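You operate a simulated robot arm through the tools that you are given. There is no shell and no other tool. Be economical: measure what you need, move in short steps, check, and stop when the job is done.

You are at the controls of a simulated robot arm. One attempt, no reset.

## Task
Set the ferrule of the tube with the orange block.
Fine: seat it in the die of the press, one full stroke, lever up again, tube back in its socket.

The check looks at the end state, three seconds after you hand in, the way a careful person would. Anything else that was tipped, shoved, dropped, spilled or broken makes it a failure.

## Robot
A 7-joint arm with a two-finger parallel gripper, fixed in place. Base frame: the origin is at the foot of the arm, x ahead of it, y to its left, z up; the work surface is at about z = 0.906. Lengths are in m, angles in degrees, forces in N, time in s.
With the tool pointing down near the work surface it reaches from about 0.24 to 0.68 m from the base axis. Its first joint turns from -66.0 to 66.0 degrees. Payload 2.4 kg.
The TCP is the grasp point between the finger pads, 0.03 m short of the fingertips. In the tool frame z runs along the fingers and y along their closing line. Largest opening 0.094 m; finger width 0.028, thickness 0.01; the body of the gripper, 0.05 by 0.096 m, starts 0.055 m behind the TCP.
Orientation is that of the tool frame in the base frame, as a unit quaternion [w, x, y, z]. With the fingers straight down and closing along the base's y, the tool's x points along the base's -x, its y along +y and its z along -z.

## Interface
- The arm moves only by the tool play_rows. Its argument "rows" is a list of rows, each an object (a shift or turn left out is 0, a gripper value left out holds the last) with "hand": the gripper command, from -1 (shut) to 1 (fully open), values between in proportion; "slide": the shift along the tool's x, y, z in units of 100 mm (1.0 is 100 mm), a list of three; "rotation": the turn, a rotation vector about the tool's x, y, z in units of 120 degrees (1.0 is 120 degrees), a list of three. In form: [{"hand": hand, "slide": [tx, ty, tz], "rotation": [wx, wy, wz]}, ...]. A call has 1 to 8 rows; each row is the pose to reach, as a shift and turn from the pose commanded when the call began, along the tool's axes at that moment. A call with a number of a shift or a turn outside -1 to 1 is refused whole. Each row takes 0.2 s and may step no farther than 0.05 m and 8.6 degrees from the row before; otherwise, or with a gripper value out of range, the whole call is refused. Where a pose cannot be reached the arm comes as near as it can. A force on the tool above 50 N (or 10 N above the force at the start of the call, whichever is more), or a blocked arm, ends the call early, and 0.2 s more pass. Each finger travels about 0.153 m/s and halts on what it meets, pressing with about 39 N; the grip force reading is that of the motor and also rises with nothing between the fingers. The clock runs only during rows and for 0.2 s after the last one: add rows that repeat a pose to give the fingers time. The reply holds the time, the measured pose of the TCP, the force on the tool along the base axes, the opening and the grip force, in the units named above and with some noise.
- Cameras (640 x 400 px; columns grow to the right, rows downward): "scene" is fixed at [0.0317, 0.4611, 1.4514]; the picture's right is [-0.81, -0.58, 0.00], its down [-0.22, 0.31, -0.93] and it looks along [0.54, -0.75, -0.38] (base axes); focal length 321 px, centre (320, 200). "wrist" rides on the gripper at [0.076, 0.014, -0.103] in the tool frame; the picture's right is [-0.18, 0.98, 0.00], its down [-0.75, -0.14, -0.64] and it looks along [-0.63, -0.12, 0.77] (tool axes); focal length 243 px, centre (320, 200). There is no depth. A picture from a camera that has moved, and an enlarged one, comes with that camera's place and axes in the base frame and with its lens. The place of the scene camera against the robot may be out by one fixed shift of up to 0.018 m in any direction.
- grab_frame(camera): a new picture of that camera. The clock stands still meanwhile.
- close_up(camera, box): a new picture of the part [left, top, right, bottom] of that camera's present view, enlarged. The clock stands still meanwhile.
- finish_job(): hands the job in; it is judged then, once.

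Work in short steps. Places have to be worked out from the pictures, the camera data and where the tool is seen: move nearer, look again, correct. Check each grasp and each placing, and mend what went wrong. You have 120 turns and 68 pictures in all, those below and enlarged ones among them. Open the gripper and draw the arm clear of the work before you hand the job in, unless the task says otherwise; then end with one line.

The tools are called after "Call:" by a JSON object that holds its "api" and its "payload". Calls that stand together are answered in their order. play_rows: Moves the arm, as the interface text tells. Its arguments: {"type":"object","properties":{"rows":{"type":"array"}},"required":["rows"]} The other tools are called the same way: grab_frame (camera) takes a picture; close_up (camera, box) takes an enlarged picture of a part of a camera's view; finish_job () hands the job in.

At the start:

```text
time_s: 0.0
ee_pos: [0.3787, -0.1282, 1.2581]
orientation: [0.0, 0.0, 1.0, 0.0]
ft_force: [-0.7, -0.6, 0.4]
width: 0.0939
gripper_force: 0.0
```

scene: 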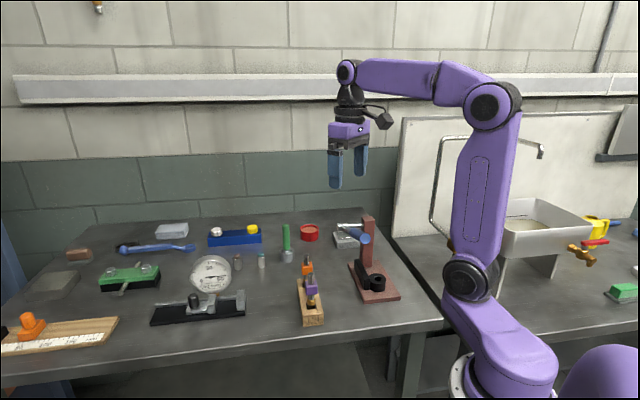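
wrist: 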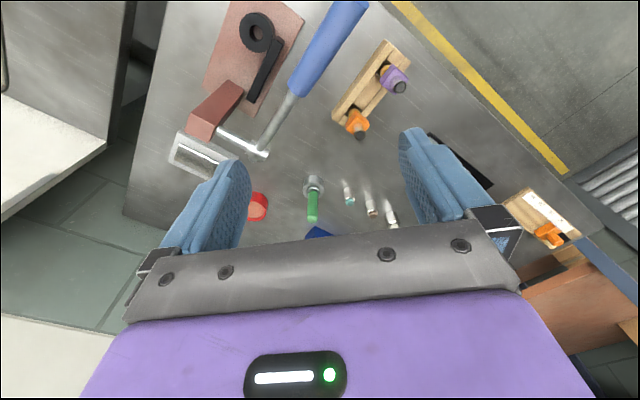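

The press is the red stand with the blue lever and the tubes are in the wooden rack. I'll look at both closely.

Call:
{"api": "close_up", "payload": {"camera": "scene", "box": [280, 200, 420, 335]}}

Call:
{"api": "close_up", "payload": {"camera": "wrist", "box": [160, 0, 440, 175]}}

```text
2.96 times, centred on (350, 268) of scene
camera zoom: at [0.0317, 0.4611, 1.4514], right [-0.81, -0.58, 0.0], down [-0.22, 0.31, -0.93], along [0.54, -0.75, -0.38], focal length 950 px, centre (231, 0)
```

zoom: 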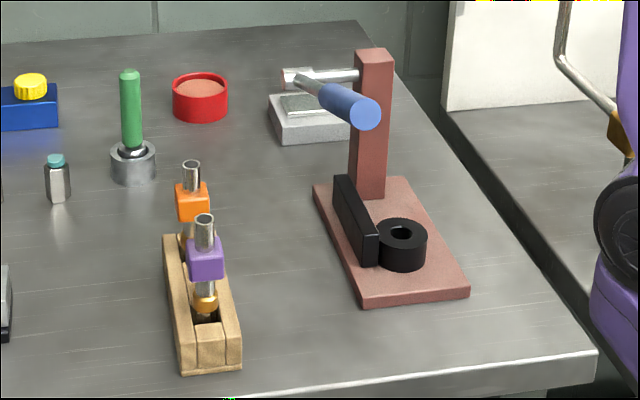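

```text
2.29 times, centred on (300, 88) of wrist
camera zoom: at [0.3019, -0.1142, 1.3605], right [0.18, 0.98, 0.0], down [0.75, -0.14, 0.64], along [0.63, -0.12, -0.77], focal length 555 px, centre (366, 457)
```

zoom: 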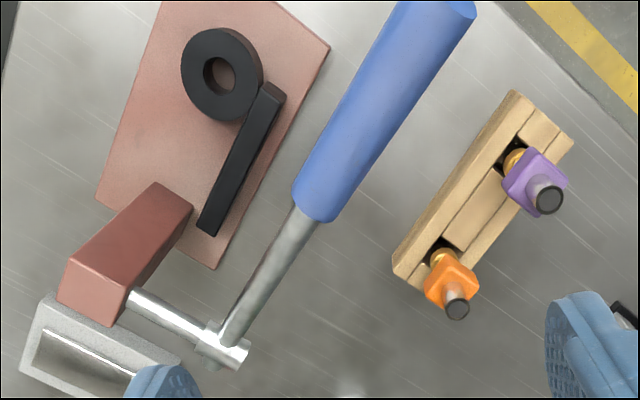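

Rough estimates: the orange tube's axis is near (0.458,-0.086) with its block at z about 1.0. The die is near (0.324,-0.21), and everything is turned about 45°. I'll turn the tool by 45° and move above the orange tube for a better look.

Call:
{"api": "play_rows", "payload": {"rows": [{"hand": 1, "slide": [-0.12, 0.07, 0.1], "rotation": [0, 0, -0.0625]}, {"slide": [-0.24, 0.14, 0.2], "rotation": [0, 0, -0.125]}, {"slide": [-0.36, 0.2, 0.3], "rotation": [0, 0, -0.1875]}, {"slide": [-0.48, 0.27, 0.4], "rotation": [0, 0, -0.25]}, {"slide": [-0.6, 0.34, 0.5], "rotation": [0, 0, -0.3125]}, {"slide": [-0.71, 0.4, 0.6], "rotation": [0, 0, -0.375]}, {"slide": [-0.71, 0.4, 0.6], "rotation": [0, 0, -0.375]}]}}

Call:
{"api": "grab_frame", "payload": {"camera": "wrist"}}

```text
time_s: 1.6
ee_pos: [0.4486, -0.0882, 1.1985]
orientation: [0.0, -0.383, 0.924, 0.0]
ft_force: [-0.6, -0.2, -0.3]
width: 0.0942
gripper_force: 0.0
```

```text
63 pictures are left
camera wrist: at [0.3837, -0.1323, 1.3007], right [-0.57, 0.82, 0.0], down [0.63, 0.43, 0.64], along [0.53, 0.36, -0.77], focal length 243 px, centre (320, 200)
```

wrist: 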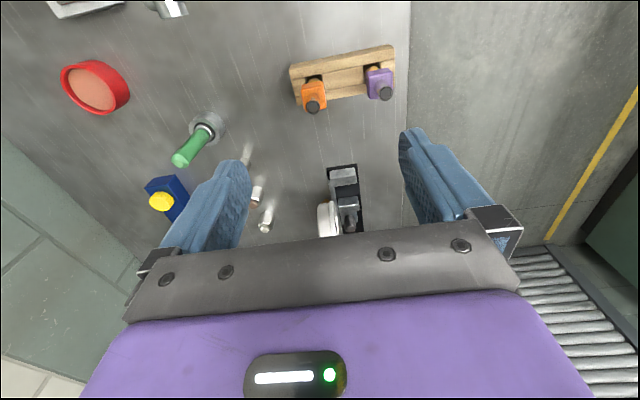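

The view is good; I'll enlarge the rack.

Call:
{"api": "close_up", "payload": {"camera": "wrist", "box": [270, 30, 430, 130]}}

```text
4.00 times, centred on (350, 80) of wrist
camera zoom: at [0.3837, -0.1323, 1.3007], right [-0.57, 0.82, 0.0], down [0.63, 0.43, 0.64], along [0.53, 0.36, -0.77], focal length 970 px, centre (200, 680)
```

zoom: 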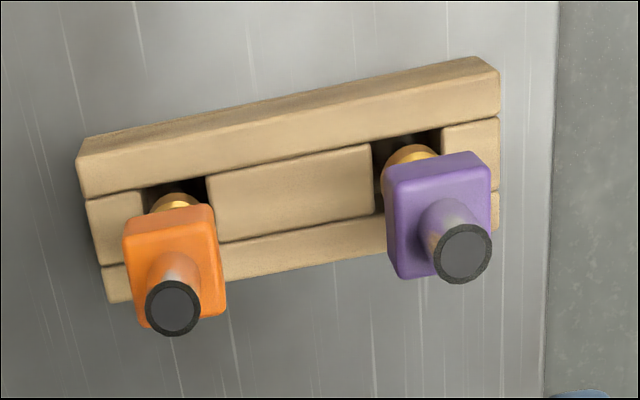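

Triangulating gives the orange tube's top at about (0.463,-0.088,1.036) and the block centre at z≈0.998, with the rack exactly at 45°. Before grasping I'll look at the press from above.

Call:
{"api": "play_rows", "payload": {"rows": [{"slide": [0.1, 0, -0.4]}, {"slide": [0.45, -0.07, -0.7]}, {"slide": [0.8, -0.15, -0.7]}, {"slide": [0.99, -0.2, -0.7]}, {"slide": [0.99, -0.2, -0.7]}]}}

Call:
{"api": "grab_frame", "payload": {"camera": "wrist"}}

```text
time_s: 2.8
ee_pos: [0.3955, -0.1718, 1.2676]
orientation: [0.001, -0.382, 0.924, 0.0]
ft_force: [0.4, 0.3, -0.6]
width: 0.0942
gripper_force: 0.0
```

```text
61 pictures are left
camera wrist: at [0.3304, -0.2159, 1.37], right [-0.57, 0.82, 0.0], down [0.63, 0.43, 0.64], along [0.53, 0.36, -0.77], focal length 243 px, centre (320, 200)
```

wrist: 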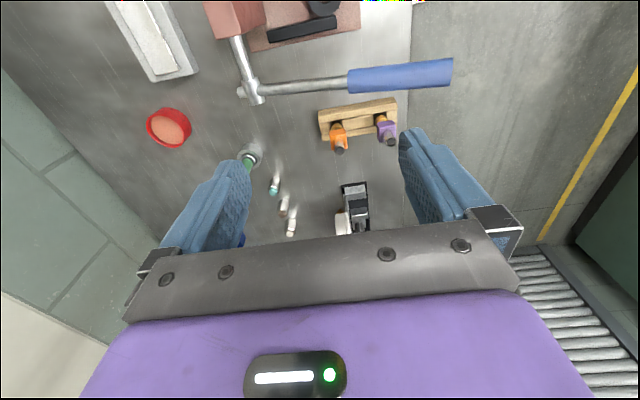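

The press is just out of frame at the top, so I'll back another 0.1 m along tool x.

Call:
{"api": "play_rows", "payload": {"rows": [{"slide": [0.4, 0, 0]}, {"slide": [0.8, 0, 0]}, {"slide": [0.99, 0, 0]}, {"slide": [0.99, 0, 0]}]}}

Call:
{"api": "close_up", "payload": {"camera": "wrist", "box": [170, 0, 470, 188]}}

```text
time_s: 3.8
ee_pos: [0.325, -0.2434, 1.268]
orientation: [0.0, -0.383, 0.924, 0.0]
ft_force: [0.0, 0.0, 0.3]
width: 0.0939
gripper_force: 0.2
```

```text
2.13 times, centred on (320, 94) of wrist
camera zoom: at [0.26, -0.287, 1.3709], right [-0.56, 0.83, 0.0], down [0.63, 0.43, 0.64], along [0.53, 0.36, -0.77], focal length 516 px, centre (320, 426)
```

zoom: 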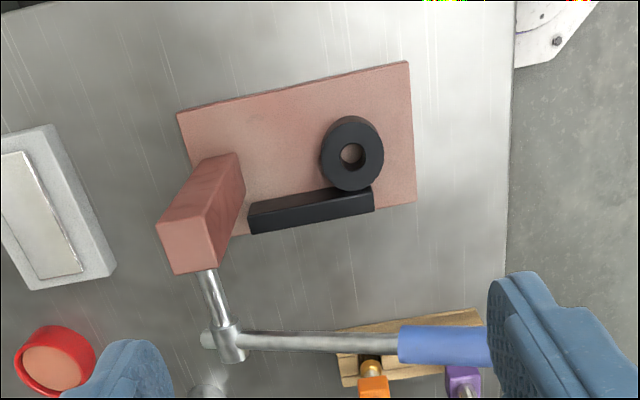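

The die hole is at about (0.325,-0.2145), with the ring top at z≈0.93–0.945. Next I'll go back over the orange tube and pre-set the opening to about 60 mm, so the fingers clear the purple tube.

Call:
{"api": "play_rows", "payload": {"rows": [{"hand": 0.28, "slide": [-0.45, 0, 0]}, {"slide": [-0.9, 0.05, 0]}, {"slide": [-1.0, 0.1, 0]}, {"slide": [-1.0, 0.1, 0]}]}}

Call:
{"api": "play_rows", "payload": {"rows": [{"slide": [-0.4, 0, 0]}, {"slide": [-0.8, 0.02, 0]}, {"slide": [-1.0, 0.02, 0.2]}, {"slide": [-1.0, 0.02, 0.6]}, {"slide": [-1.0, 0.02, 1.0]}, {"slide": [-1.0, 0.02, 1.0]}]}}

Call:
{"api": "grab_frame", "payload": {"camera": "wrist"}}

```text
time_s: 4.8
ee_pos: [0.3873, -0.1637, 1.2679]
orientation: [0.0, -0.382, 0.924, 0.0]
ft_force: [0.3, 0.2, 0.0]
width: 0.0602
gripper_force: 0.0
```

```text
time_s: 6.2
ee_pos: [0.4575, -0.0939, 1.1704]
orientation: [-0.001, -0.383, 0.924, 0.0]
ft_force: [-1.4, -0.2, 0.5]
width: 0.0602
gripper_force: 0.2
```

```text
59 pictures are left
camera wrist: at [0.3928, -0.1377, 1.272], right [-0.56, 0.83, 0.0], down [0.63, 0.43, 0.64], along [0.53, 0.36, -0.77], focal length 243 px, centre (320, 200)
```

wrist: 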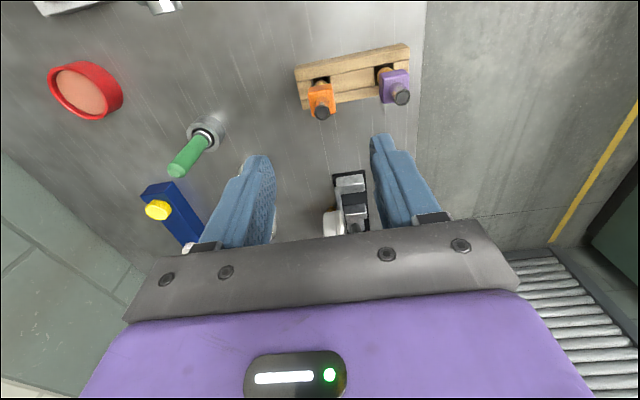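

Descending to z=1.09, above the tube top and centred on the estimate, then I'll look to refine.

Call:
{"api": "play_rows", "payload": {"rows": [{"slide": [-0.08, 0, 0.3]}, {"slide": [-0.08, 0, 0.6]}, {"slide": [-0.08, 0, 0.8]}, {"slide": [-0.08, 0, 0.8]}]}}

Call:
{"api": "grab_frame", "payload": {"camera": "wrist"}}

Call:
{"api": "close_up", "payload": {"camera": "scene", "box": [240, 200, 400, 340]}}

```text
time_s: 7.2
ee_pos: [0.4634, -0.0872, 1.0886]
orientation: [-0.001, -0.382, 0.924, -0.001]
ft_force: [-0.2, 0.8, -0.4]
width: 0.0606
gripper_force: 0.1
```

```text
58 pictures are left
camera wrist: at [0.3994, -0.1308, 1.1911], right [-0.56, 0.83, 0.0], down [0.63, 0.43, 0.64], along [0.53, 0.36, -0.77], focal length 243 px, centre (320, 200)
```

wrist: 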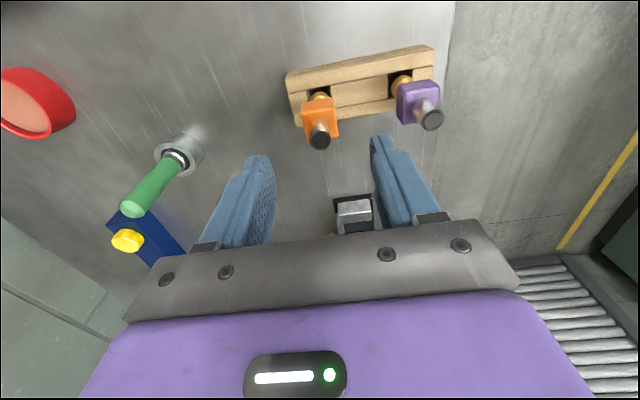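

```text
2.86 times, centred on (320, 270) of scene
camera zoom: at [0.0317, 0.4611, 1.4514], right [-0.81, -0.58, 0.0], down [-0.22, 0.31, -0.93], along [0.54, -0.75, -0.38], focal length 916 px, centre (320, 0)
```

zoom: 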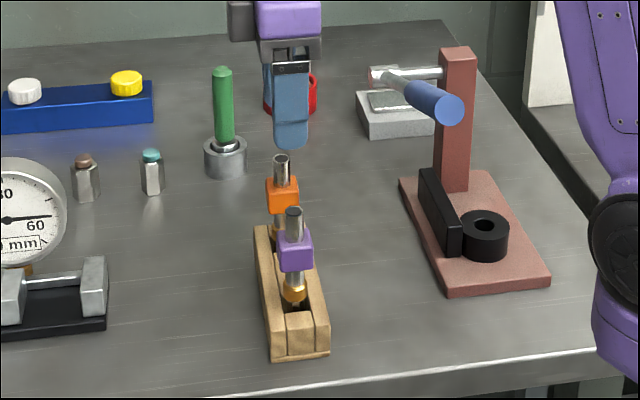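

The tube top appears at (320,141), against a prediction of (320,142) for a point directly under the TCP, so the alignment is good. I'll descend to z≈1.006 and close.

Call:
{"api": "play_rows", "payload": {"rows": [{"hand": 0.28, "slide": [0, 0, 0.3]}, {"slide": [0, 0, 0.6]}, {"slide": [0, 0, 0.82]}, {"slide": [0, 0, 0.82]}]}}

Call:
{"api": "grab_frame", "payload": {"camera": "wrist"}}

Call:
{"api": "close_up", "payload": {"camera": "scene", "box": [270, 220, 350, 330]}}

```text
time_s: 8.2
ee_pos: [0.4617, -0.087, 1.0071]
orientation: [0.0, -0.383, 0.924, 0.0]
ft_force: [-0.5, 0.5, 0.4]
width: 0.0602
gripper_force: 0.1
```

```text
56 pictures are left
camera wrist: at [0.3982, -0.1316, 1.1105], right [-0.56, 0.83, 0.0], down [0.63, 0.43, 0.64], along [0.53, 0.36, -0.77], focal length 243 px, centre (320, 200)
```

wrist: 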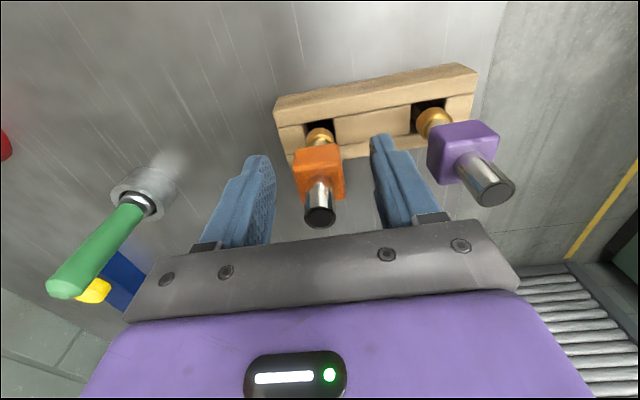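

```text
3.64 times, centred on (310, 275) of scene
camera zoom: at [0.0317, 0.4611, 1.4514], right [-0.81, -0.58, 0.0], down [-0.22, 0.31, -0.93], along [0.54, -0.75, -0.38], focal length 1166 px, centre (356, -73)
```

zoom: 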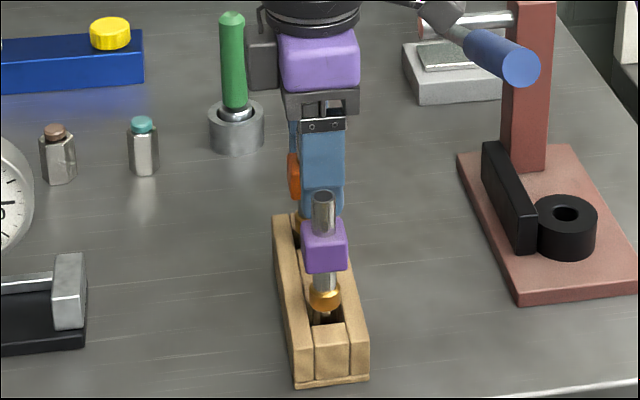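

Alignment is fine with the fingers either side of the block. Closing now.

Call:
{"api": "play_rows", "payload": {"rows": [{"hand": -1, "slide": [0, 0, 0]}, {"hand": -1}, {"hand": -1}]}}

```text
time_s: 9.0
ee_pos: [0.4628, -0.0881, 1.0082]
orientation: [0.0, -0.383, 0.924, 0.0]
ft_force: [-0.7, -0.1, 0.3]
width: 0.0267
gripper_force: 38.8
```

Gripped, with a width of 26.7 mm. I'll lift straight up 0.1 m and check.

Call:
{"api": "play_rows", "payload": {"rows": [{"hand": -1, "slide": [0, 0, -0.15]}, {"slide": [0, 0, -0.35]}, {"slide": [0, 0, -0.6]}, {"slide": [0, 0, -0.85]}, {"slide": [0, 0, -1.0]}, {"slide": [0, 0, -1.0]}]}}

Call:
{"api": "grab_frame", "payload": {"camera": "wrist"}}

Call:
{"api": "close_up", "payload": {"camera": "scene", "box": [240, 160, 400, 340]}}

```text
time_s: 10.4
ee_pos: [0.4621, -0.0863, 1.1075]
orientation: [0.0, -0.383, 0.924, 0.0]
ft_force: [-0.5, 0.2, -0.6]
width: 0.0269
gripper_force: 39.0
```

```text
54 pictures are left
camera wrist: at [0.3982, -0.1307, 1.2101], right [-0.56, 0.83, 0.0], down [0.63, 0.43, 0.64], along [0.53, 0.36, -0.77], focal length 243 px, centre (320, 200)
```

wrist: 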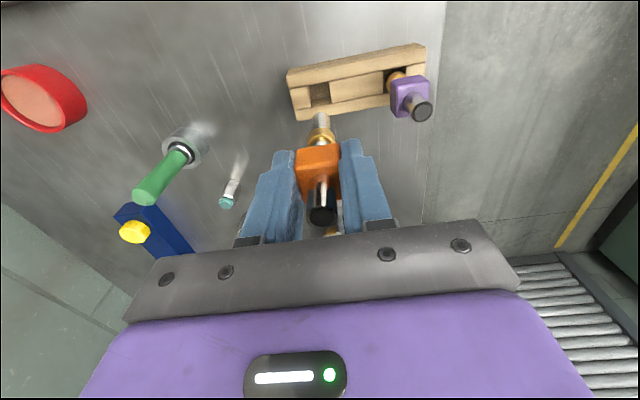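

```text
2.22 times, centred on (320, 250) of scene
camera zoom: at [0.0317, 0.4611, 1.4514], right [-0.81, -0.58, 0.0], down [-0.22, 0.31, -0.93], along [0.54, -0.75, -0.38], focal length 713 px, centre (320, 89)
```

zoom: 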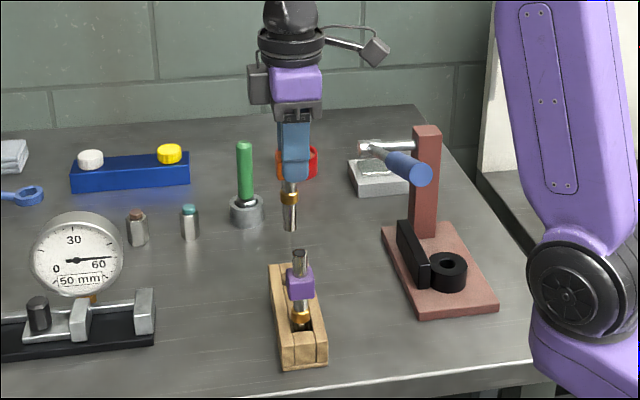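

The tube is held well. I need the exact lengths below the block, so I'll enlarge the held tube and the die.

Call:
{"api": "close_up", "payload": {"camera": "scene", "box": [290, 205, 330, 275]}}

Call:
{"api": "close_up", "payload": {"camera": "scene", "box": [340, 240, 410, 310]}}

Call:
{"api": "close_up", "payload": {"camera": "wrist", "box": [270, 90, 370, 230]}}

```text
5.71 times, centred on (310, 240) of scene
camera zoom: at [0.0317, 0.4611, 1.4514], right [-0.81, -0.58, 0.0], down [-0.22, 0.31, -0.93], along [0.54, -0.75, -0.38], focal length 1833 px, centre (377, -29)
```

zoom: 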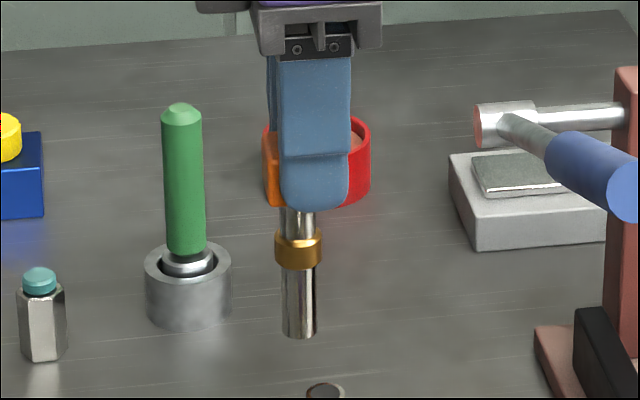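

```text
5.71 times, centred on (375, 275) of scene
camera zoom: at [0.0317, 0.4611, 1.4514], right [-0.81, -0.58, 0.0], down [-0.22, 0.31, -0.93], along [0.54, -0.75, -0.38], focal length 1833 px, centre (6, -229)
```

zoom: 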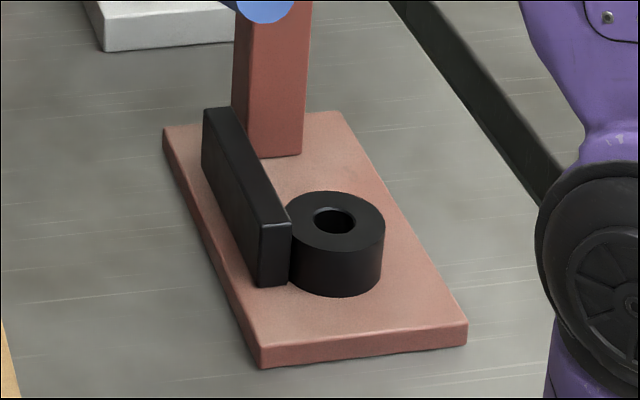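

```text
2.86 times, centred on (320, 160) of wrist
camera zoom: at [0.3982, -0.1307, 1.2101], right [-0.56, 0.83, 0.0], down [0.63, 0.43, 0.64], along [0.53, 0.36, -0.77], focal length 693 px, centre (320, 314)
```

zoom: 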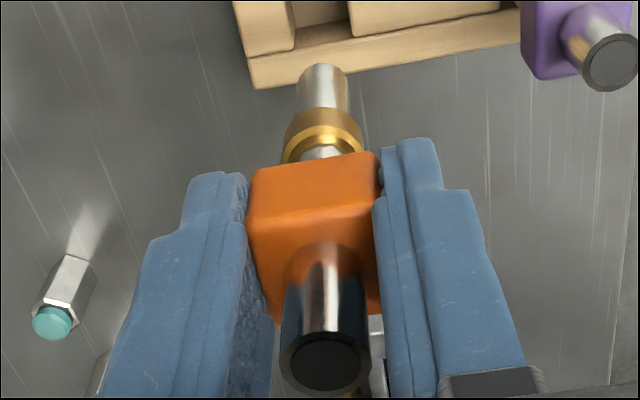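

The tube is 15 mm in diameter and its end is about 90 mm below the TCP. The collar is about 21 mm, the die hole about 19.5 mm, and the ring top is at z≈0.941. I'll raise it and cross over the lever at z≈1.27 to reach the die.

Call:
{"api": "play_rows", "payload": {"rows": [{"hand": -1, "slide": [0, 0, -0.45]}, {"slide": [0, 0, -0.9]}, {"slide": [0.1, 0, -1.0]}, {"slide": [0.1, 0, -1.0]}]}}

Call:
{"api": "play_rows", "payload": {"rows": [{"slide": [0, 0, -0.45]}, {"slide": [0.1, 0, -0.65]}, {"slide": [0.45, 0.03, -0.65]}, {"slide": [0.8, 0.07, -0.65]}, {"slide": [1.0, 0.07, -0.65]}, {"slide": [1.0, 0.07, -0.65]}]}}

Call:
{"api": "play_rows", "payload": {"rows": [{"slide": [0.4, 0, 0]}, {"slide": [0.786, 0, 0]}, {"slide": [0.786, 0, 0.4]}, {"slide": [0.786, 0, 0.7]}, {"slide": [0.786, 0, 1.0]}, {"slide": [0.786, 0, 1.0]}]}}

Call:
{"api": "grab_frame", "payload": {"camera": "scene"}}

Call:
{"api": "grab_frame", "payload": {"camera": "wrist"}}

```text
time_s: 11.4
ee_pos: [0.4551, -0.0954, 1.2084]
orientation: [0.0, -0.382, 0.924, 0.0]
ft_force: [0.1, 0.2, -0.7]
width: 0.0267
gripper_force: 39.2
```

```text
time_s: 12.8
ee_pos: [0.38, -0.1609, 1.2715]
orientation: [0.0, -0.383, 0.924, 0.0]
ft_force: [0.7, -0.3, -0.3]
width: 0.0268
gripper_force: 39.3
```

```text
time_s: 14.2
ee_pos: [0.3234, -0.2158, 1.1699]
orientation: [0.0, -0.382, 0.924, -0.001]
ft_force: [0.1, -0.9, -0.9]
width: 0.0268
gripper_force: 39.4
```

```text
49 pictures are left
```

scene: 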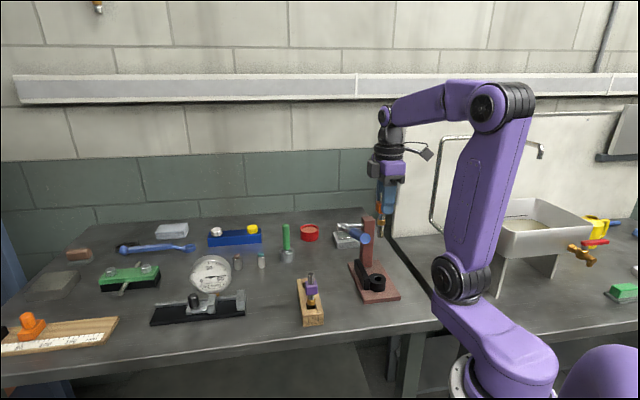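

```text
48 pictures are left
camera wrist: at [0.259, -0.2594, 1.2723], right [-0.56, 0.83, 0.0], down [0.63, 0.43, 0.64], along [0.53, 0.36, -0.77], focal length 243 px, centre (320, 200)
```

wrist: 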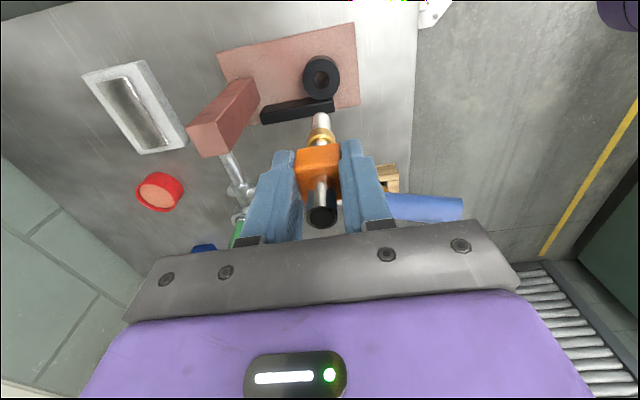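

The die hole appears at about (321,78), against a prediction of (320,78) directly below the TCP. I'll descend 0.1 m and recheck enlarged.

Call:
{"api": "play_rows", "payload": {"rows": [{"hand": -1, "slide": [0, 0, 0.4]}, {"slide": [0, 0, 0.8]}, {"slide": [0, 0, 1.0]}, {"slide": [0, 0, 1.0]}]}}

Call:
{"api": "close_up", "payload": {"camera": "wrist", "box": [250, 50, 390, 150]}}

Call:
{"api": "close_up", "payload": {"camera": "scene", "box": [340, 200, 420, 310]}}

```text
time_s: 15.2
ee_pos: [0.3243, -0.2167, 1.0704]
orientation: [0.001, -0.382, 0.924, 0.0]
ft_force: [0.7, 0.6, 0.1]
width: 0.0269
gripper_force: 38.7
```

```text
4.00 times, centred on (320, 100) of wrist
camera zoom: at [0.2598, -0.2598, 1.1728], right [-0.56, 0.83, 0.0], down [0.63, 0.43, 0.64], along [0.53, 0.36, -0.77], focal length 970 px, centre (320, 600)
```

zoom: 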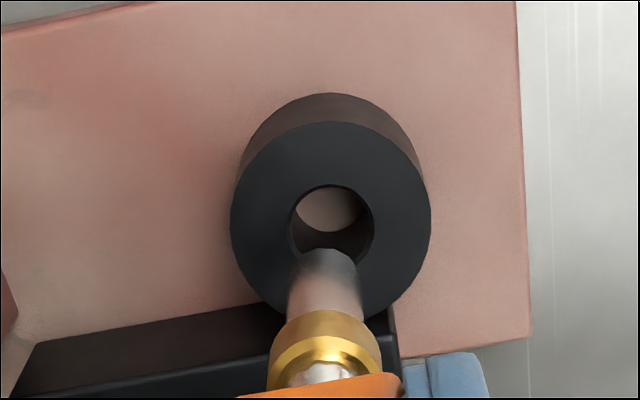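

```text
3.64 times, centred on (380, 255) of scene
camera zoom: at [0.0317, 0.4611, 1.4514], right [-0.81, -0.58, 0.0], down [-0.22, 0.31, -0.93], along [0.54, -0.75, -0.38], focal length 1166 px, centre (102, 0)
```

zoom: 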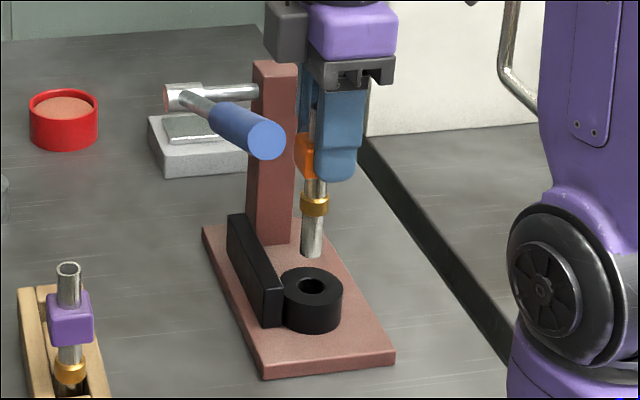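

The die looks about 2 mm off in tool y, and the scene view hints at an x offset too. I'll enlarge more to measure it.

Call:
{"api": "close_up", "payload": {"camera": "scene", "box": [412, 240, 444, 260]}}

Call:
{"api": "close_up", "payload": {"camera": "scene", "box": [355, 250, 403, 296]}}

```text
16.00 times, centred on (428, 250) of scene
camera zoom: at [0.0317, 0.4611, 1.4514], right [-0.81, -0.58, 0.0], down [-0.22, 0.31, -0.93], along [0.54, -0.75, -0.38], focal length 5133 px, centre (-1408, -600)
```

zoom: 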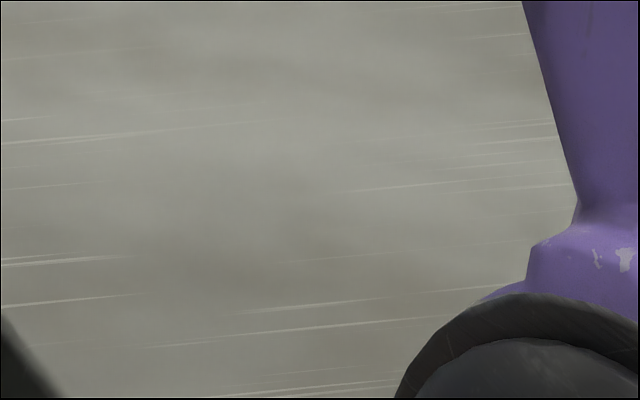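

```text
8.70 times, centred on (379, 273) of scene
camera zoom: at [0.0317, 0.4611, 1.4514], right [-0.81, -0.58, 0.0], down [-0.22, 0.31, -0.93], along [0.54, -0.75, -0.38], focal length 2789 px, centre (-193, -435)
```

zoom: 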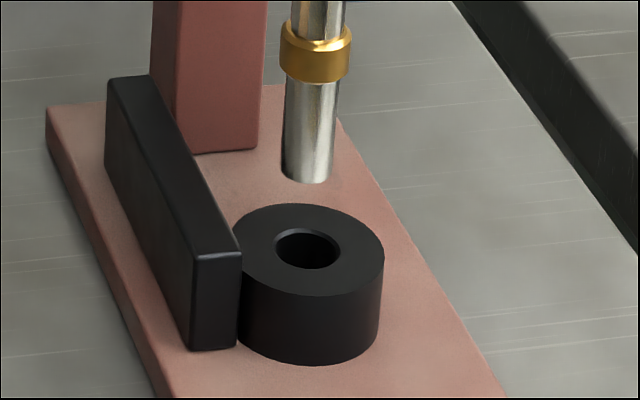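

Combining both views, the ring top is at z≈0.950 and the die sits +1.4 mm in tool x and +2.0 mm in tool y from the tube. I'll shift by that, descend 20 mm and recheck.

Call:
{"api": "play_rows", "payload": {"rows": [{"hand": -1, "slide": [0.014, 0.02, 0]}, {"slide": [0.014, 0.02, 0.1]}, {"slide": [0.014, 0.02, 0.2]}, {"slide": [0.014, 0.02, 0.2]}]}}

Call:
{"api": "close_up", "payload": {"camera": "scene", "box": [355, 250, 403, 296]}}

Call:
{"api": "close_up", "payload": {"camera": "wrist", "box": [250, 50, 390, 150]}}

```text
time_s: 16.2
ee_pos: [0.322, -0.215, 1.0502]
orientation: [-0.001, -0.383, 0.924, -0.001]
ft_force: [-0.2, -0.1, -0.2]
width: 0.0269
gripper_force: 39.5
```

```text
8.70 times, centred on (379, 273) of scene
camera zoom: at [0.0317, 0.4611, 1.4514], right [-0.81, -0.58, 0.0], down [-0.22, 0.31, -0.93], along [0.54, -0.75, -0.38], focal length 2789 px, centre (-193, -435)
```

zoom: 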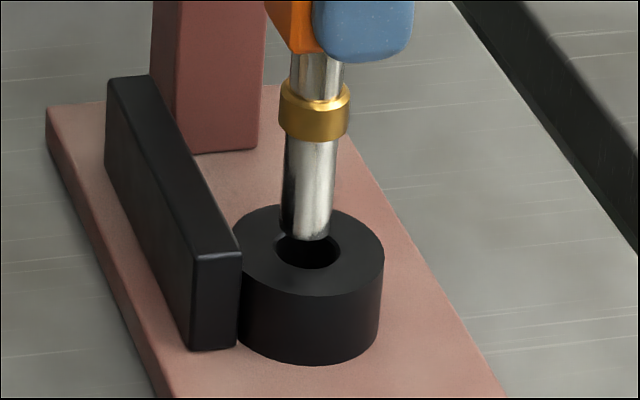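

```text
4.00 times, centred on (320, 100) of wrist
camera zoom: at [0.2581, -0.2585, 1.1535], right [-0.56, 0.83, 0.0], down [0.63, 0.43, 0.64], along [0.53, 0.36, -0.77], focal length 970 px, centre (320, 600)
```

zoom: 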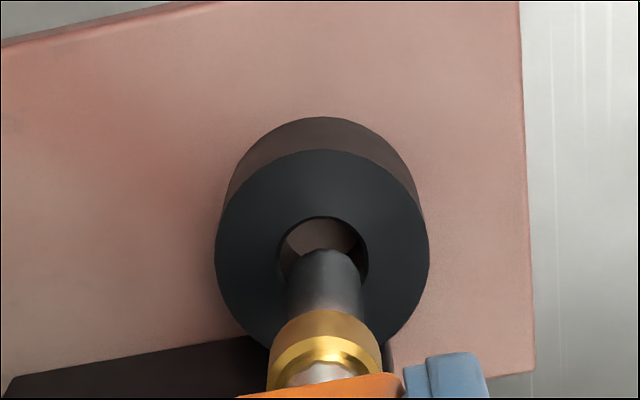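

Within about 0.8 mm now. I'll trim slightly and lower the end about 12 mm into the hole.

Call:
{"api": "play_rows", "payload": {"rows": [{"hand": -1, "slide": [0.006, -0.004, 0]}, {"slide": [0.006, -0.004, 0.05]}, {"slide": [0.006, -0.004, 0.1]}, {"slide": [0.006, -0.004, 0.15]}, {"slide": [0.006, -0.004, 0.2]}, {"slide": [0.006, -0.004, 0.2]}]}}

Call:
{"api": "close_up", "payload": {"camera": "scene", "box": [355, 250, 403, 296]}}

```text
time_s: 17.6
ee_pos: [0.3223, -0.2162, 1.0313]
orientation: [0.0, -0.382, 0.924, 0.0]
ft_force: [-0.4, 0.6, -1.1]
width: 0.0268
gripper_force: 39.2
```

```text
8.70 times, centred on (379, 273) of scene
camera zoom: at [0.0317, 0.4611, 1.4514], right [-0.81, -0.58, 0.0], down [-0.22, 0.31, -0.93], along [0.54, -0.75, -0.38], focal length 2789 px, centre (-193, -435)
```

zoom: 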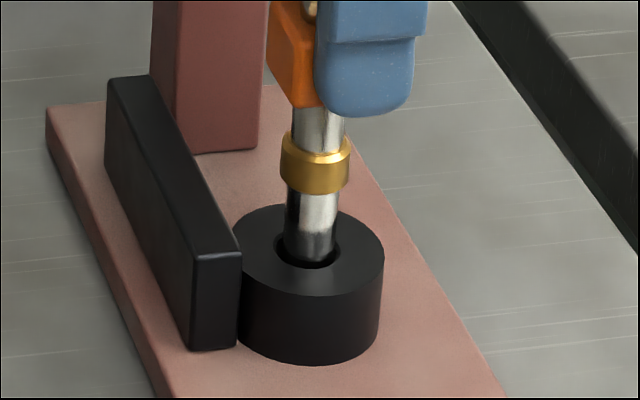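

The end is in the hole, centred with no side force. The collar is about 22 mm above the ring, so I'll lower in small increments to find the seat.

Call:
{"api": "play_rows", "payload": {"rows": [{"hand": -1, "slide": [0, 0, 0.03]}, {"slide": [0, 0, 0.06]}, {"slide": [0, 0, 0.09]}, {"slide": [0, 0, 0.11]}]}}

Call:
{"api": "play_rows", "payload": {"rows": [{"hand": -1, "slide": [0, 0, 0.02]}, {"slide": [0, 0, 0.035]}, {"slide": [0, 0, 0.035]}]}}

Call:
{"api": "close_up", "payload": {"camera": "scene", "box": [355, 250, 403, 296]}}

```text
time_s: 18.6
ee_pos: [0.3215, -0.2171, 1.0198]
orientation: [0.0, -0.383, 0.924, 0.0]
ft_force: [-0.1, -0.1, -0.7]
width: 0.027
gripper_force: 39.2
```

```text
time_s: 19.4
ee_pos: [0.3208, -0.2158, 1.015]
orientation: [0.0, -0.383, 0.924, 0.0]
ft_force: [0.5, 0.7, 0.2]
width: 0.027
gripper_force: 39.2
```

```text
8.70 times, centred on (379, 273) of scene
camera zoom: at [0.0317, 0.4611, 1.4514], right [-0.81, -0.58, 0.0], down [-0.22, 0.31, -0.93], along [0.54, -0.75, -0.38], focal length 2789 px, centre (-193, -435)
```

zoom: 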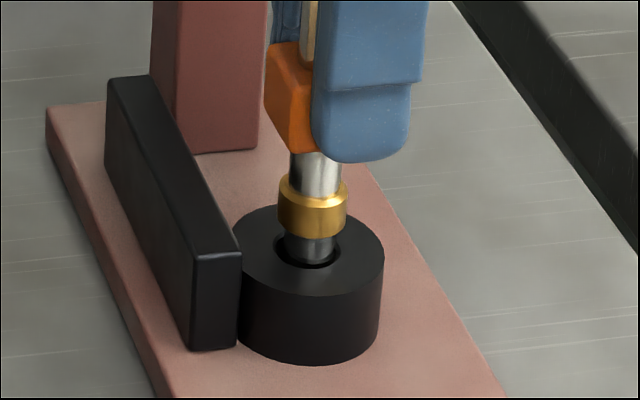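

No contact yet, and the collar is about 6 mm above the ring. The tube sits about 1 mm to the right in the hole, so I'll correct x by −1 mm and continue down gently.

Call:
{"api": "play_rows", "payload": {"rows": [{"hand": -1, "slide": [-0.01, 0, 0]}, {"slide": [-0.01, 0, 0.02]}, {"slide": [-0.01, 0, 0.04]}, {"slide": [-0.01, 0, 0.04]}]}}

Call:
{"api": "play_rows", "payload": {"rows": [{"hand": -1, "slide": [0, 0, 0.01]}, {"slide": [0, 0, 0.02]}, {"slide": [0, 0, 0.02]}]}}

Call:
{"api": "close_up", "payload": {"camera": "scene", "box": [355, 250, 403, 296]}}

```text
time_s: 20.4
ee_pos: [0.3215, -0.2153, 1.0134]
orientation: [0.002, -0.383, 0.924, -0.001]
ft_force: [-2.2, 0.5, 33.3]
width: 0.0271
gripper_force: 39.0
```

```text
time_s: 21.1
ee_pos: [0.3227, -0.2156, 1.0132]
orientation: [0.001, -0.383, 0.924, -0.002]
ft_force: [-3.0, 3.1, 12.0]
width: 0.0271
gripper_force: 38.5
stopped in row 3: the force on the tool passed its limit (the readings are from after the stop); the commanded pose is now the measured one
```

```text
8.70 times, centred on (379, 273) of scene
camera zoom: at [0.0315, 0.4613, 1.4514], right [-0.81, -0.58, 0.0], down [-0.22, 0.31, -0.93], along [0.54, -0.75, -0.38], focal length 2789 px, centre (-193, -435)
```

zoom: 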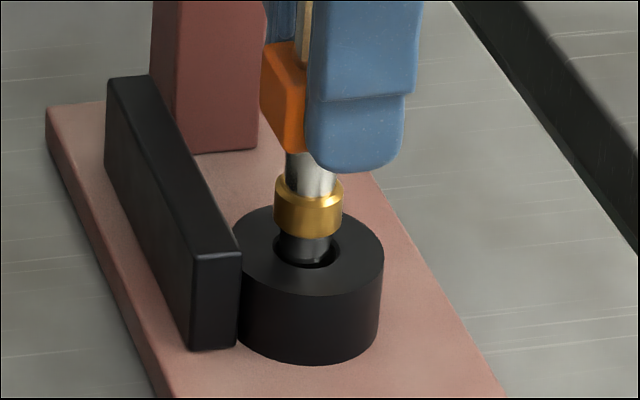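

The end has met the floor of the die: the load rises at z≈1.013 and the tube stands in the hole. I'll unload by a hair, then release and look.

Call:
{"api": "play_rows", "payload": {"rows": [{"hand": -1, "slide": [0, 0, -0.005]}, {"hand": -1, "slide": [0, 0, -0.005]}]}}

Call:
{"api": "play_rows", "payload": {"rows": [{"hand": -0.2}, {"hand": 0.2}, {"hand": 0.2}]}}

Call:
{"api": "close_up", "payload": {"camera": "scene", "box": [340, 210, 420, 300]}}

Call:
{"api": "grab_frame", "payload": {"camera": "wrist"}}

```text
time_s: 21.7
ee_pos: [0.3222, -0.2155, 1.0134]
orientation: [0.0, -0.383, 0.924, -0.002]
ft_force: [1.3, -0.1, 1.7]
width: 0.0267
gripper_force: 38.9
```

```text
time_s: 22.5
ee_pos: [0.3212, -0.2161, 1.0133]
orientation: [0.001, -0.383, 0.924, -0.002]
ft_force: [0.4, -0.4, 0.4]
width: 0.0563
gripper_force: 0.0
```

```text
4.44 times, centred on (380, 255) of scene
camera zoom: at [0.0317, 0.4611, 1.4514], right [-0.81, -0.58, 0.0], down [-0.22, 0.31, -0.93], along [0.54, -0.75, -0.38], focal length 1426 px, centre (53, -44)
```

zoom: 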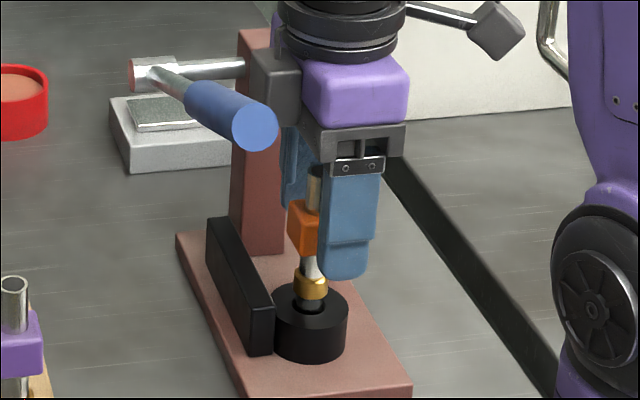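

```text
37 pictures are left
camera wrist: at [0.2573, -0.259, 1.1151], right [-0.56, 0.83, 0.0], down [0.63, 0.43, 0.64], along [0.53, 0.36, -0.77], focal length 243 px, centre (320, 200)
```

wrist: 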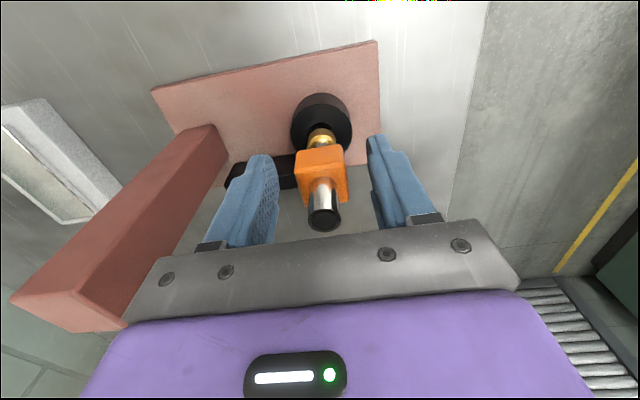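

The tube stands upright in the die on its own. I'll retreat straight up, then turn 90° above the lever so the fingers can straddle its handle.

Call:
{"api": "play_rows", "payload": {"rows": [{"hand": 0.2, "slide": [0, 0, -0.2]}, {"slide": [0, 0, -0.5]}, {"slide": [0, 0, -0.8]}, {"slide": [0, 0, -1.0]}, {"slide": [0, 0, -1.0]}]}}

Call:
{"api": "play_rows", "payload": {"rows": [{"slide": [0, 0, -0.4]}, {"slide": [0, 0, -0.8]}, {"slide": [0, 0, -1.0]}, {"slide": [0, 0.1, -1.0], "rotation": [0, 0, 0.0625]}, {"slide": [-0.2, 0.3, -1.0], "rotation": [0, 0, 0.125]}, {"slide": [-0.4, 0.5, -1.0], "rotation": [0, 0, 0.1875]}, {"slide": [-0.6, 0.7, -1.0], "rotation": [0, 0, 0.25]}, {"slide": [-0.76, 0.72, -1.0], "rotation": [0, 0, 0.3125]}]}}

Call:
{"api": "play_rows", "payload": {"rows": [{"rotation": [0, 0, 0.0625]}, {"rotation": [0, 0, 0.125]}, {"rotation": [0, 0, 0.1875]}, {"rotation": [0, 0, 0.25]}, {"rotation": [0, 0, 0.3125]}, {"rotation": [0, 0, 0.375]}, {"rotation": [0, 0, 0.4375]}, {"rotation": [0, 0, 0.4375]}]}}

Call:
{"api": "grab_frame", "payload": {"camera": "wrist"}}

Call:
{"api": "grab_frame", "payload": {"camera": "scene"}}

```text
time_s: 23.7
ee_pos: [0.3197, -0.2136, 1.1137]
orientation: [0.002, -0.383, 0.924, -0.001]
ft_force: [1.2, 0.1, 0.5]
width: 0.0563
gripper_force: 0.0
```

```text
time_s: 25.5
ee_pos: [0.322, -0.1095, 1.2135]
orientation: [0.001, -0.065, 0.998, -0.001]
ft_force: [-0.3, 0.0, -0.4]
width: 0.0564
gripper_force: 0.2
```

```text
time_s: 27.3
ee_pos: [0.3256, -0.1106, 1.2131]
orientation: [0.001, 0.383, 0.924, -0.001]
ft_force: [0.6, 0.0, 0.5]
width: 0.0565
gripper_force: 0.0
```

```text
36 pictures are left
camera wrist: at [0.2802, -0.0462, 1.3143], right [0.83, 0.56, 0.0], down [0.43, -0.63, 0.64], along [0.36, -0.53, -0.76], focal length 243 px, centre (320, 200)
```

wrist: 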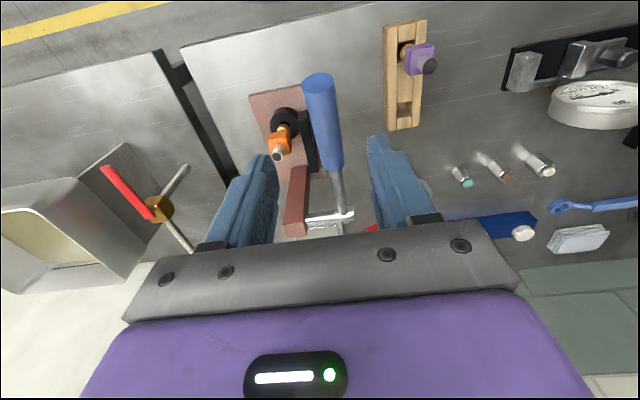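

```text
35 pictures are left
```

scene: 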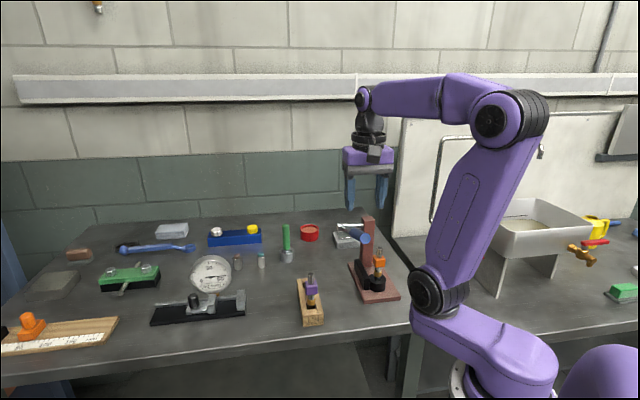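

The tube stands in the die. I'll enlarge the lever to locate it relative to the TCP.

Call:
{"api": "close_up", "payload": {"camera": "wrist", "box": [230, 60, 430, 240]}}

Call:
{"api": "close_up", "payload": {"camera": "scene", "box": [330, 200, 410, 260]}}

```text
2.22 times, centred on (330, 150) of wrist
camera zoom: at [0.2802, -0.0462, 1.3143], right [0.83, 0.56, 0.0], down [0.43, -0.63, 0.64], along [0.36, -0.53, -0.76], focal length 539 px, centre (298, 311)
```

zoom: 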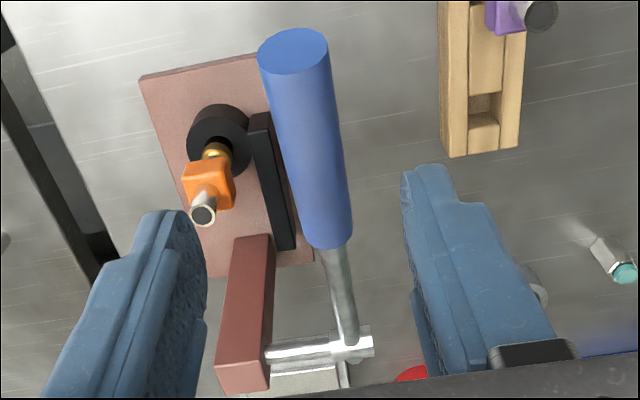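

```text
6.67 times, centred on (370, 230) of scene
camera zoom: at [0.0317, 0.4611, 1.4514], right [-0.81, -0.58, 0.0], down [-0.22, 0.31, -0.93], along [0.54, -0.75, -0.38], focal length 2139 px, centre (-13, 0)
```

zoom: 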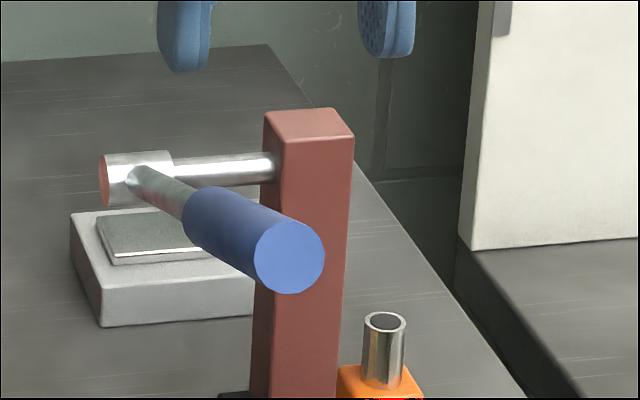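

The lever geometry is as follows: pivot about 164 mm behind the TCP at z≈1.067, handle axis about 13° up, passing 2.5 mm to tool +y at z≈1.106 under the TCP. I'll open wider and descend to straddle the handle.

Call:
{"api": "play_rows", "payload": {"rows": [{"hand": 0.3, "slide": [0, 0.025, 0.2]}, {"slide": [0, 0.025, 0.5]}, {"slide": [0, 0.025, 0.8]}, {"slide": [0, 0.025, 1.0]}, {"slide": [0, 0.025, 1.0]}]}}

Call:
{"api": "grab_frame", "payload": {"camera": "wrist"}}

Call:
{"api": "close_up", "payload": {"camera": "scene", "box": [320, 180, 420, 310]}}

```text
time_s: 28.5
ee_pos: [0.3262, -0.1096, 1.1128]
orientation: [0.001, 0.383, 0.924, -0.001]
ft_force: [0.0, -0.1, 0.5]
width: 0.061
gripper_force: 0.0
```

```text
32 pictures are left
camera wrist: at [0.2814, -0.0457, 1.2159], right [0.83, 0.56, 0.0], down [0.43, -0.63, 0.64], along [0.36, -0.53, -0.76], focal length 243 px, centre (320, 200)
```

wrist: 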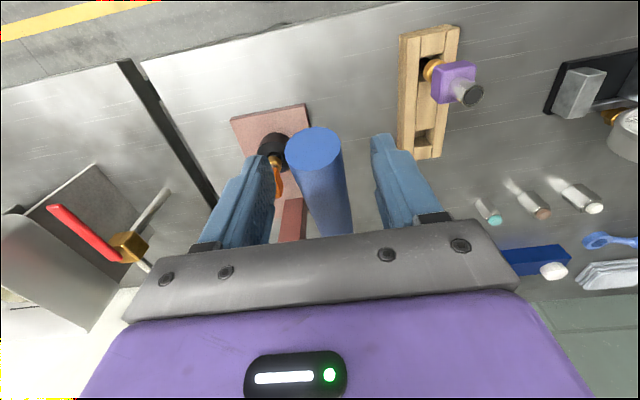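

```text
3.08 times, centred on (370, 245) of scene
camera zoom: at [0.0317, 0.4611, 1.4514], right [-0.81, -0.58, 0.0], down [-0.22, 0.31, -0.93], along [0.54, -0.75, -0.38], focal length 987 px, centre (166, 62)
```

zoom: 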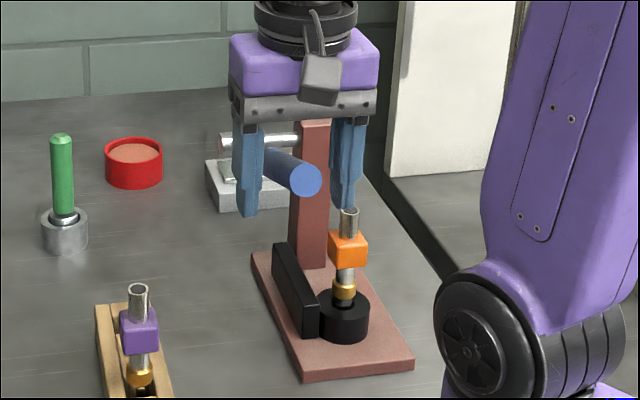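

The handle sits between the fingers, its end about 21 mm past the TCP. I'll lower 8 mm and close on it.

Call:
{"api": "play_rows", "payload": {"rows": [{"hand": 0.3, "slide": [0, 0, 0.08]}, {"slide": [0, 0, 0.08]}, {"hand": -1, "slide": [0, 0, 0.08]}, {"hand": -1, "slide": [0, 0, 0.08]}, {"hand": -1, "slide": [0, 0, 0.08]}]}}

```text
time_s: 29.7
ee_pos: [0.3253, -0.1077, 1.105]
orientation: [0.002, 0.383, 0.924, 0.001]
ft_force: [15.9, 12.8, -8.1]
width: 0.0282
gripper_force: 45.2
```

Gripped, with about 20 N of side load along +n, so I'll shift 1.5 mm that way. Then I'll begin the stroke along the arc, pitching with the lever.

Call:
{"api": "play_rows", "payload": {"rows": [{"hand": -1, "slide": [0, 0.015, 0]}, {"slide": [0, 0.015, 0]}]}}

Call:
{"api": "play_rows", "payload": {"rows": [{"hand": -1, "slide": [0.011, 0, 0.058], "rotation": [0, -0.0167, 0]}, {"slide": [0.021, 0, 0.115], "rotation": [0, -0.0333, 0]}, {"slide": [0.029, 0, 0.174], "rotation": [0, -0.05, 0]}, {"slide": [0.035, 0, 0.232], "rotation": [0, -0.0667, 0]}, {"slide": [0.035, 0, 0.232], "rotation": [0, -0.0667, 0]}]}}

Call:
{"api": "close_up", "payload": {"camera": "scene", "box": [320, 180, 420, 310]}}

```text
time_s: 30.3
ee_pos: [0.3269, -0.1089, 1.1048]
orientation: [0.002, 0.383, 0.924, -0.001]
ft_force: [2.5, 8.8, -1.8]
width: 0.0286
gripper_force: 44.8
```

```text
time_s: 31.5
ee_pos: [0.3229, -0.1044, 1.0809]
orientation: [0.062, 0.383, 0.921, -0.028]
ft_force: [-18.6, 23.9, 1.9]
width: 0.0283
gripper_force: 44.7
```

```text
3.08 times, centred on (370, 245) of scene
camera zoom: at [0.0311, 0.4619, 1.4512], right [-0.81, -0.58, 0.0], down [-0.22, 0.31, -0.93], along [0.54, -0.75, -0.38], focal length 987 px, centre (166, 62)
```

zoom: 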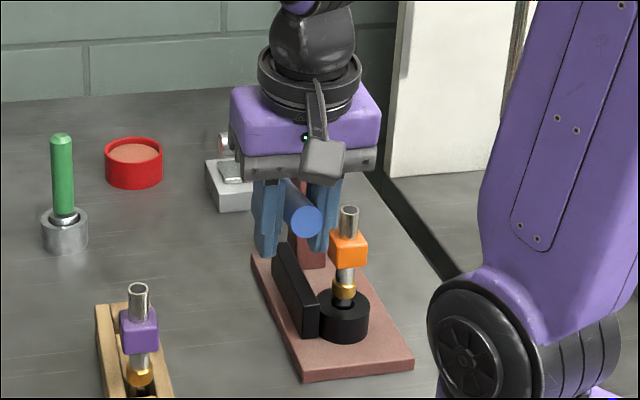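

The lever follows the tool. The tool is being pushed outward along s by about 30 N, so I'll add a little outward travel and continue the arc.

Call:
{"api": "play_rows", "payload": {"rows": [{"hand": -1, "slide": [0.03, 0, 0.057], "rotation": [0, -0.0167, 0]}, {"slide": [0.043, 0, 0.114], "rotation": [0, -0.0333, 0]}, {"slide": [0.055, 0, 0.172], "rotation": [0, -0.05, 0]}, {"slide": [0.064, 0, 0.229], "rotation": [0, -0.0667, 0]}, {"slide": [0.064, 0, 0.229], "rotation": [0, -0.0667, 0]}]}}

```text
time_s: 32.7
ee_pos: [0.3216, -0.1011, 1.0558]
orientation: [0.128, 0.379, 0.915, -0.054]
ft_force: [-14.6, 1.9, -5.3]
width: 0.0282
gripper_force: 45.6
```

Forces are low. Continuing.

Call:
{"api": "play_rows", "payload": {"rows": [{"hand": -1, "slide": [0.018, -0.005, 0.057], "rotation": [0, -0.0167, 0]}, {"slide": [0.033, -0.005, 0.114], "rotation": [0, -0.0333, 0]}, {"slide": [0.045, -0.005, 0.172], "rotation": [0, -0.05, 0]}, {"slide": [0.054, -0.005, 0.229], "rotation": [0, -0.0667, 0]}, {"slide": [0.054, -0.005, 0.229], "rotation": [0, -0.0667, 0]}]}}

Call:
{"api": "close_up", "payload": {"camera": "scene", "box": [320, 180, 420, 310]}}

```text
time_s: 33.9
ee_pos: [0.3232, -0.1039, 1.0325]
orientation: [0.192, 0.374, 0.904, -0.08]
ft_force: [-8.3, 7.2, -9.1]
width: 0.0282
gripper_force: 45.3
```

```text
3.08 times, centred on (370, 245) of scene
camera zoom: at [0.0315, 0.4613, 1.4514], right [-0.81, -0.58, 0.0], down [-0.22, 0.31, -0.93], along [0.54, -0.75, -0.38], focal length 987 px, centre (166, 62)
```

zoom: 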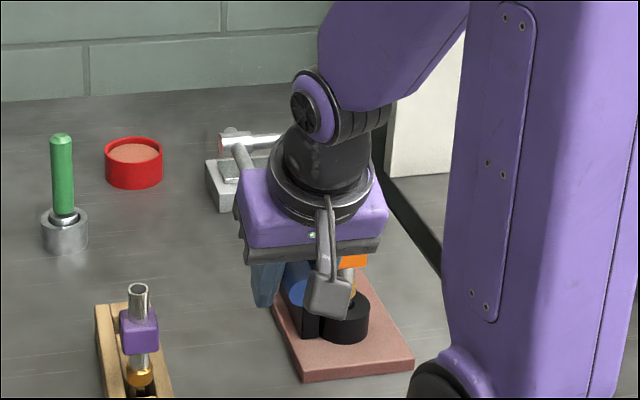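

The gripper leans away from the tube and the lever is still moving freely. Continuing the stroke.

Call:
{"api": "play_rows", "payload": {"rows": [{"hand": -1, "slide": [0.015, 0, 0.057], "rotation": [0, -0.0167, 0]}, {"slide": [0.028, 0, 0.114], "rotation": [0, -0.0333, 0]}, {"slide": [0.04, 0, 0.172], "rotation": [0, -0.05, 0]}, {"slide": [0.049, 0, 0.229], "rotation": [0, -0.0667, 0]}, {"slide": [0.049, 0, 0.229], "rotation": [0, -0.0667, 0]}]}}

Call:
{"api": "close_up", "payload": {"camera": "scene", "box": [320, 180, 420, 310]}}

```text
time_s: 35.1
ee_pos: [0.3246, -0.1068, 1.0129]
orientation: [0.243, 0.368, 0.891, -0.104]
ft_force: [-10.9, 20.2, -7.8]
width: 0.0285
gripper_force: 44.8
out of reach, approached as far as the arm can: row 4, 5
```

```text
3.08 times, centred on (370, 245) of scene
camera zoom: at [0.0314, 0.4617, 1.4512], right [-0.81, -0.58, 0.0], down [-0.22, 0.31, -0.93], along [0.54, -0.75, -0.38], focal length 987 px, centre (166, 62)
```

zoom: 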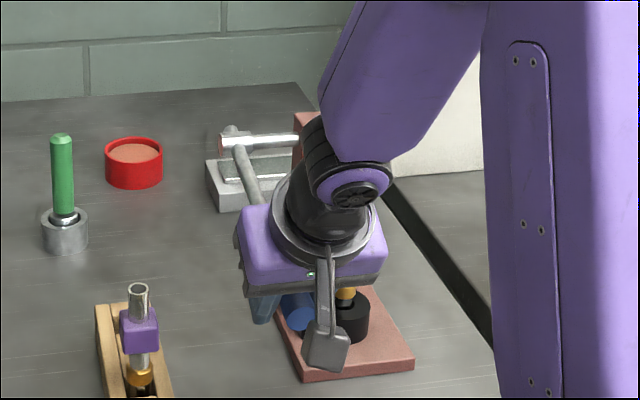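

The arm is near its limit with this much pitch. I'll pivot the pads on the handle, taking pitch back out while holding position, so I can push further down.

Call:
{"api": "play_rows", "payload": {"rows": [{"hand": -1, "rotation": [0, 0.025, 0]}, {"rotation": [0, 0.05, 0]}, {"rotation": [0, 0.075, 0]}, {"rotation": [0, 0.1, 0]}, {"rotation": [0, 0.1, 0]}]}}

```text
time_s: 35.8
ee_pos: [0.3257, -0.1065, 1.0144]
orientation: [0.221, 0.37, 0.897, -0.097]
ft_force: [-2.4, 10.7, 2.4]
width: 0.0283
gripper_force: 44.8
out of reach, approached as far as the arm can: row 3
stopped in row 3: the force on the tool passed its limit (the readings are from after the stop); the commanded pose is now the measured one
```

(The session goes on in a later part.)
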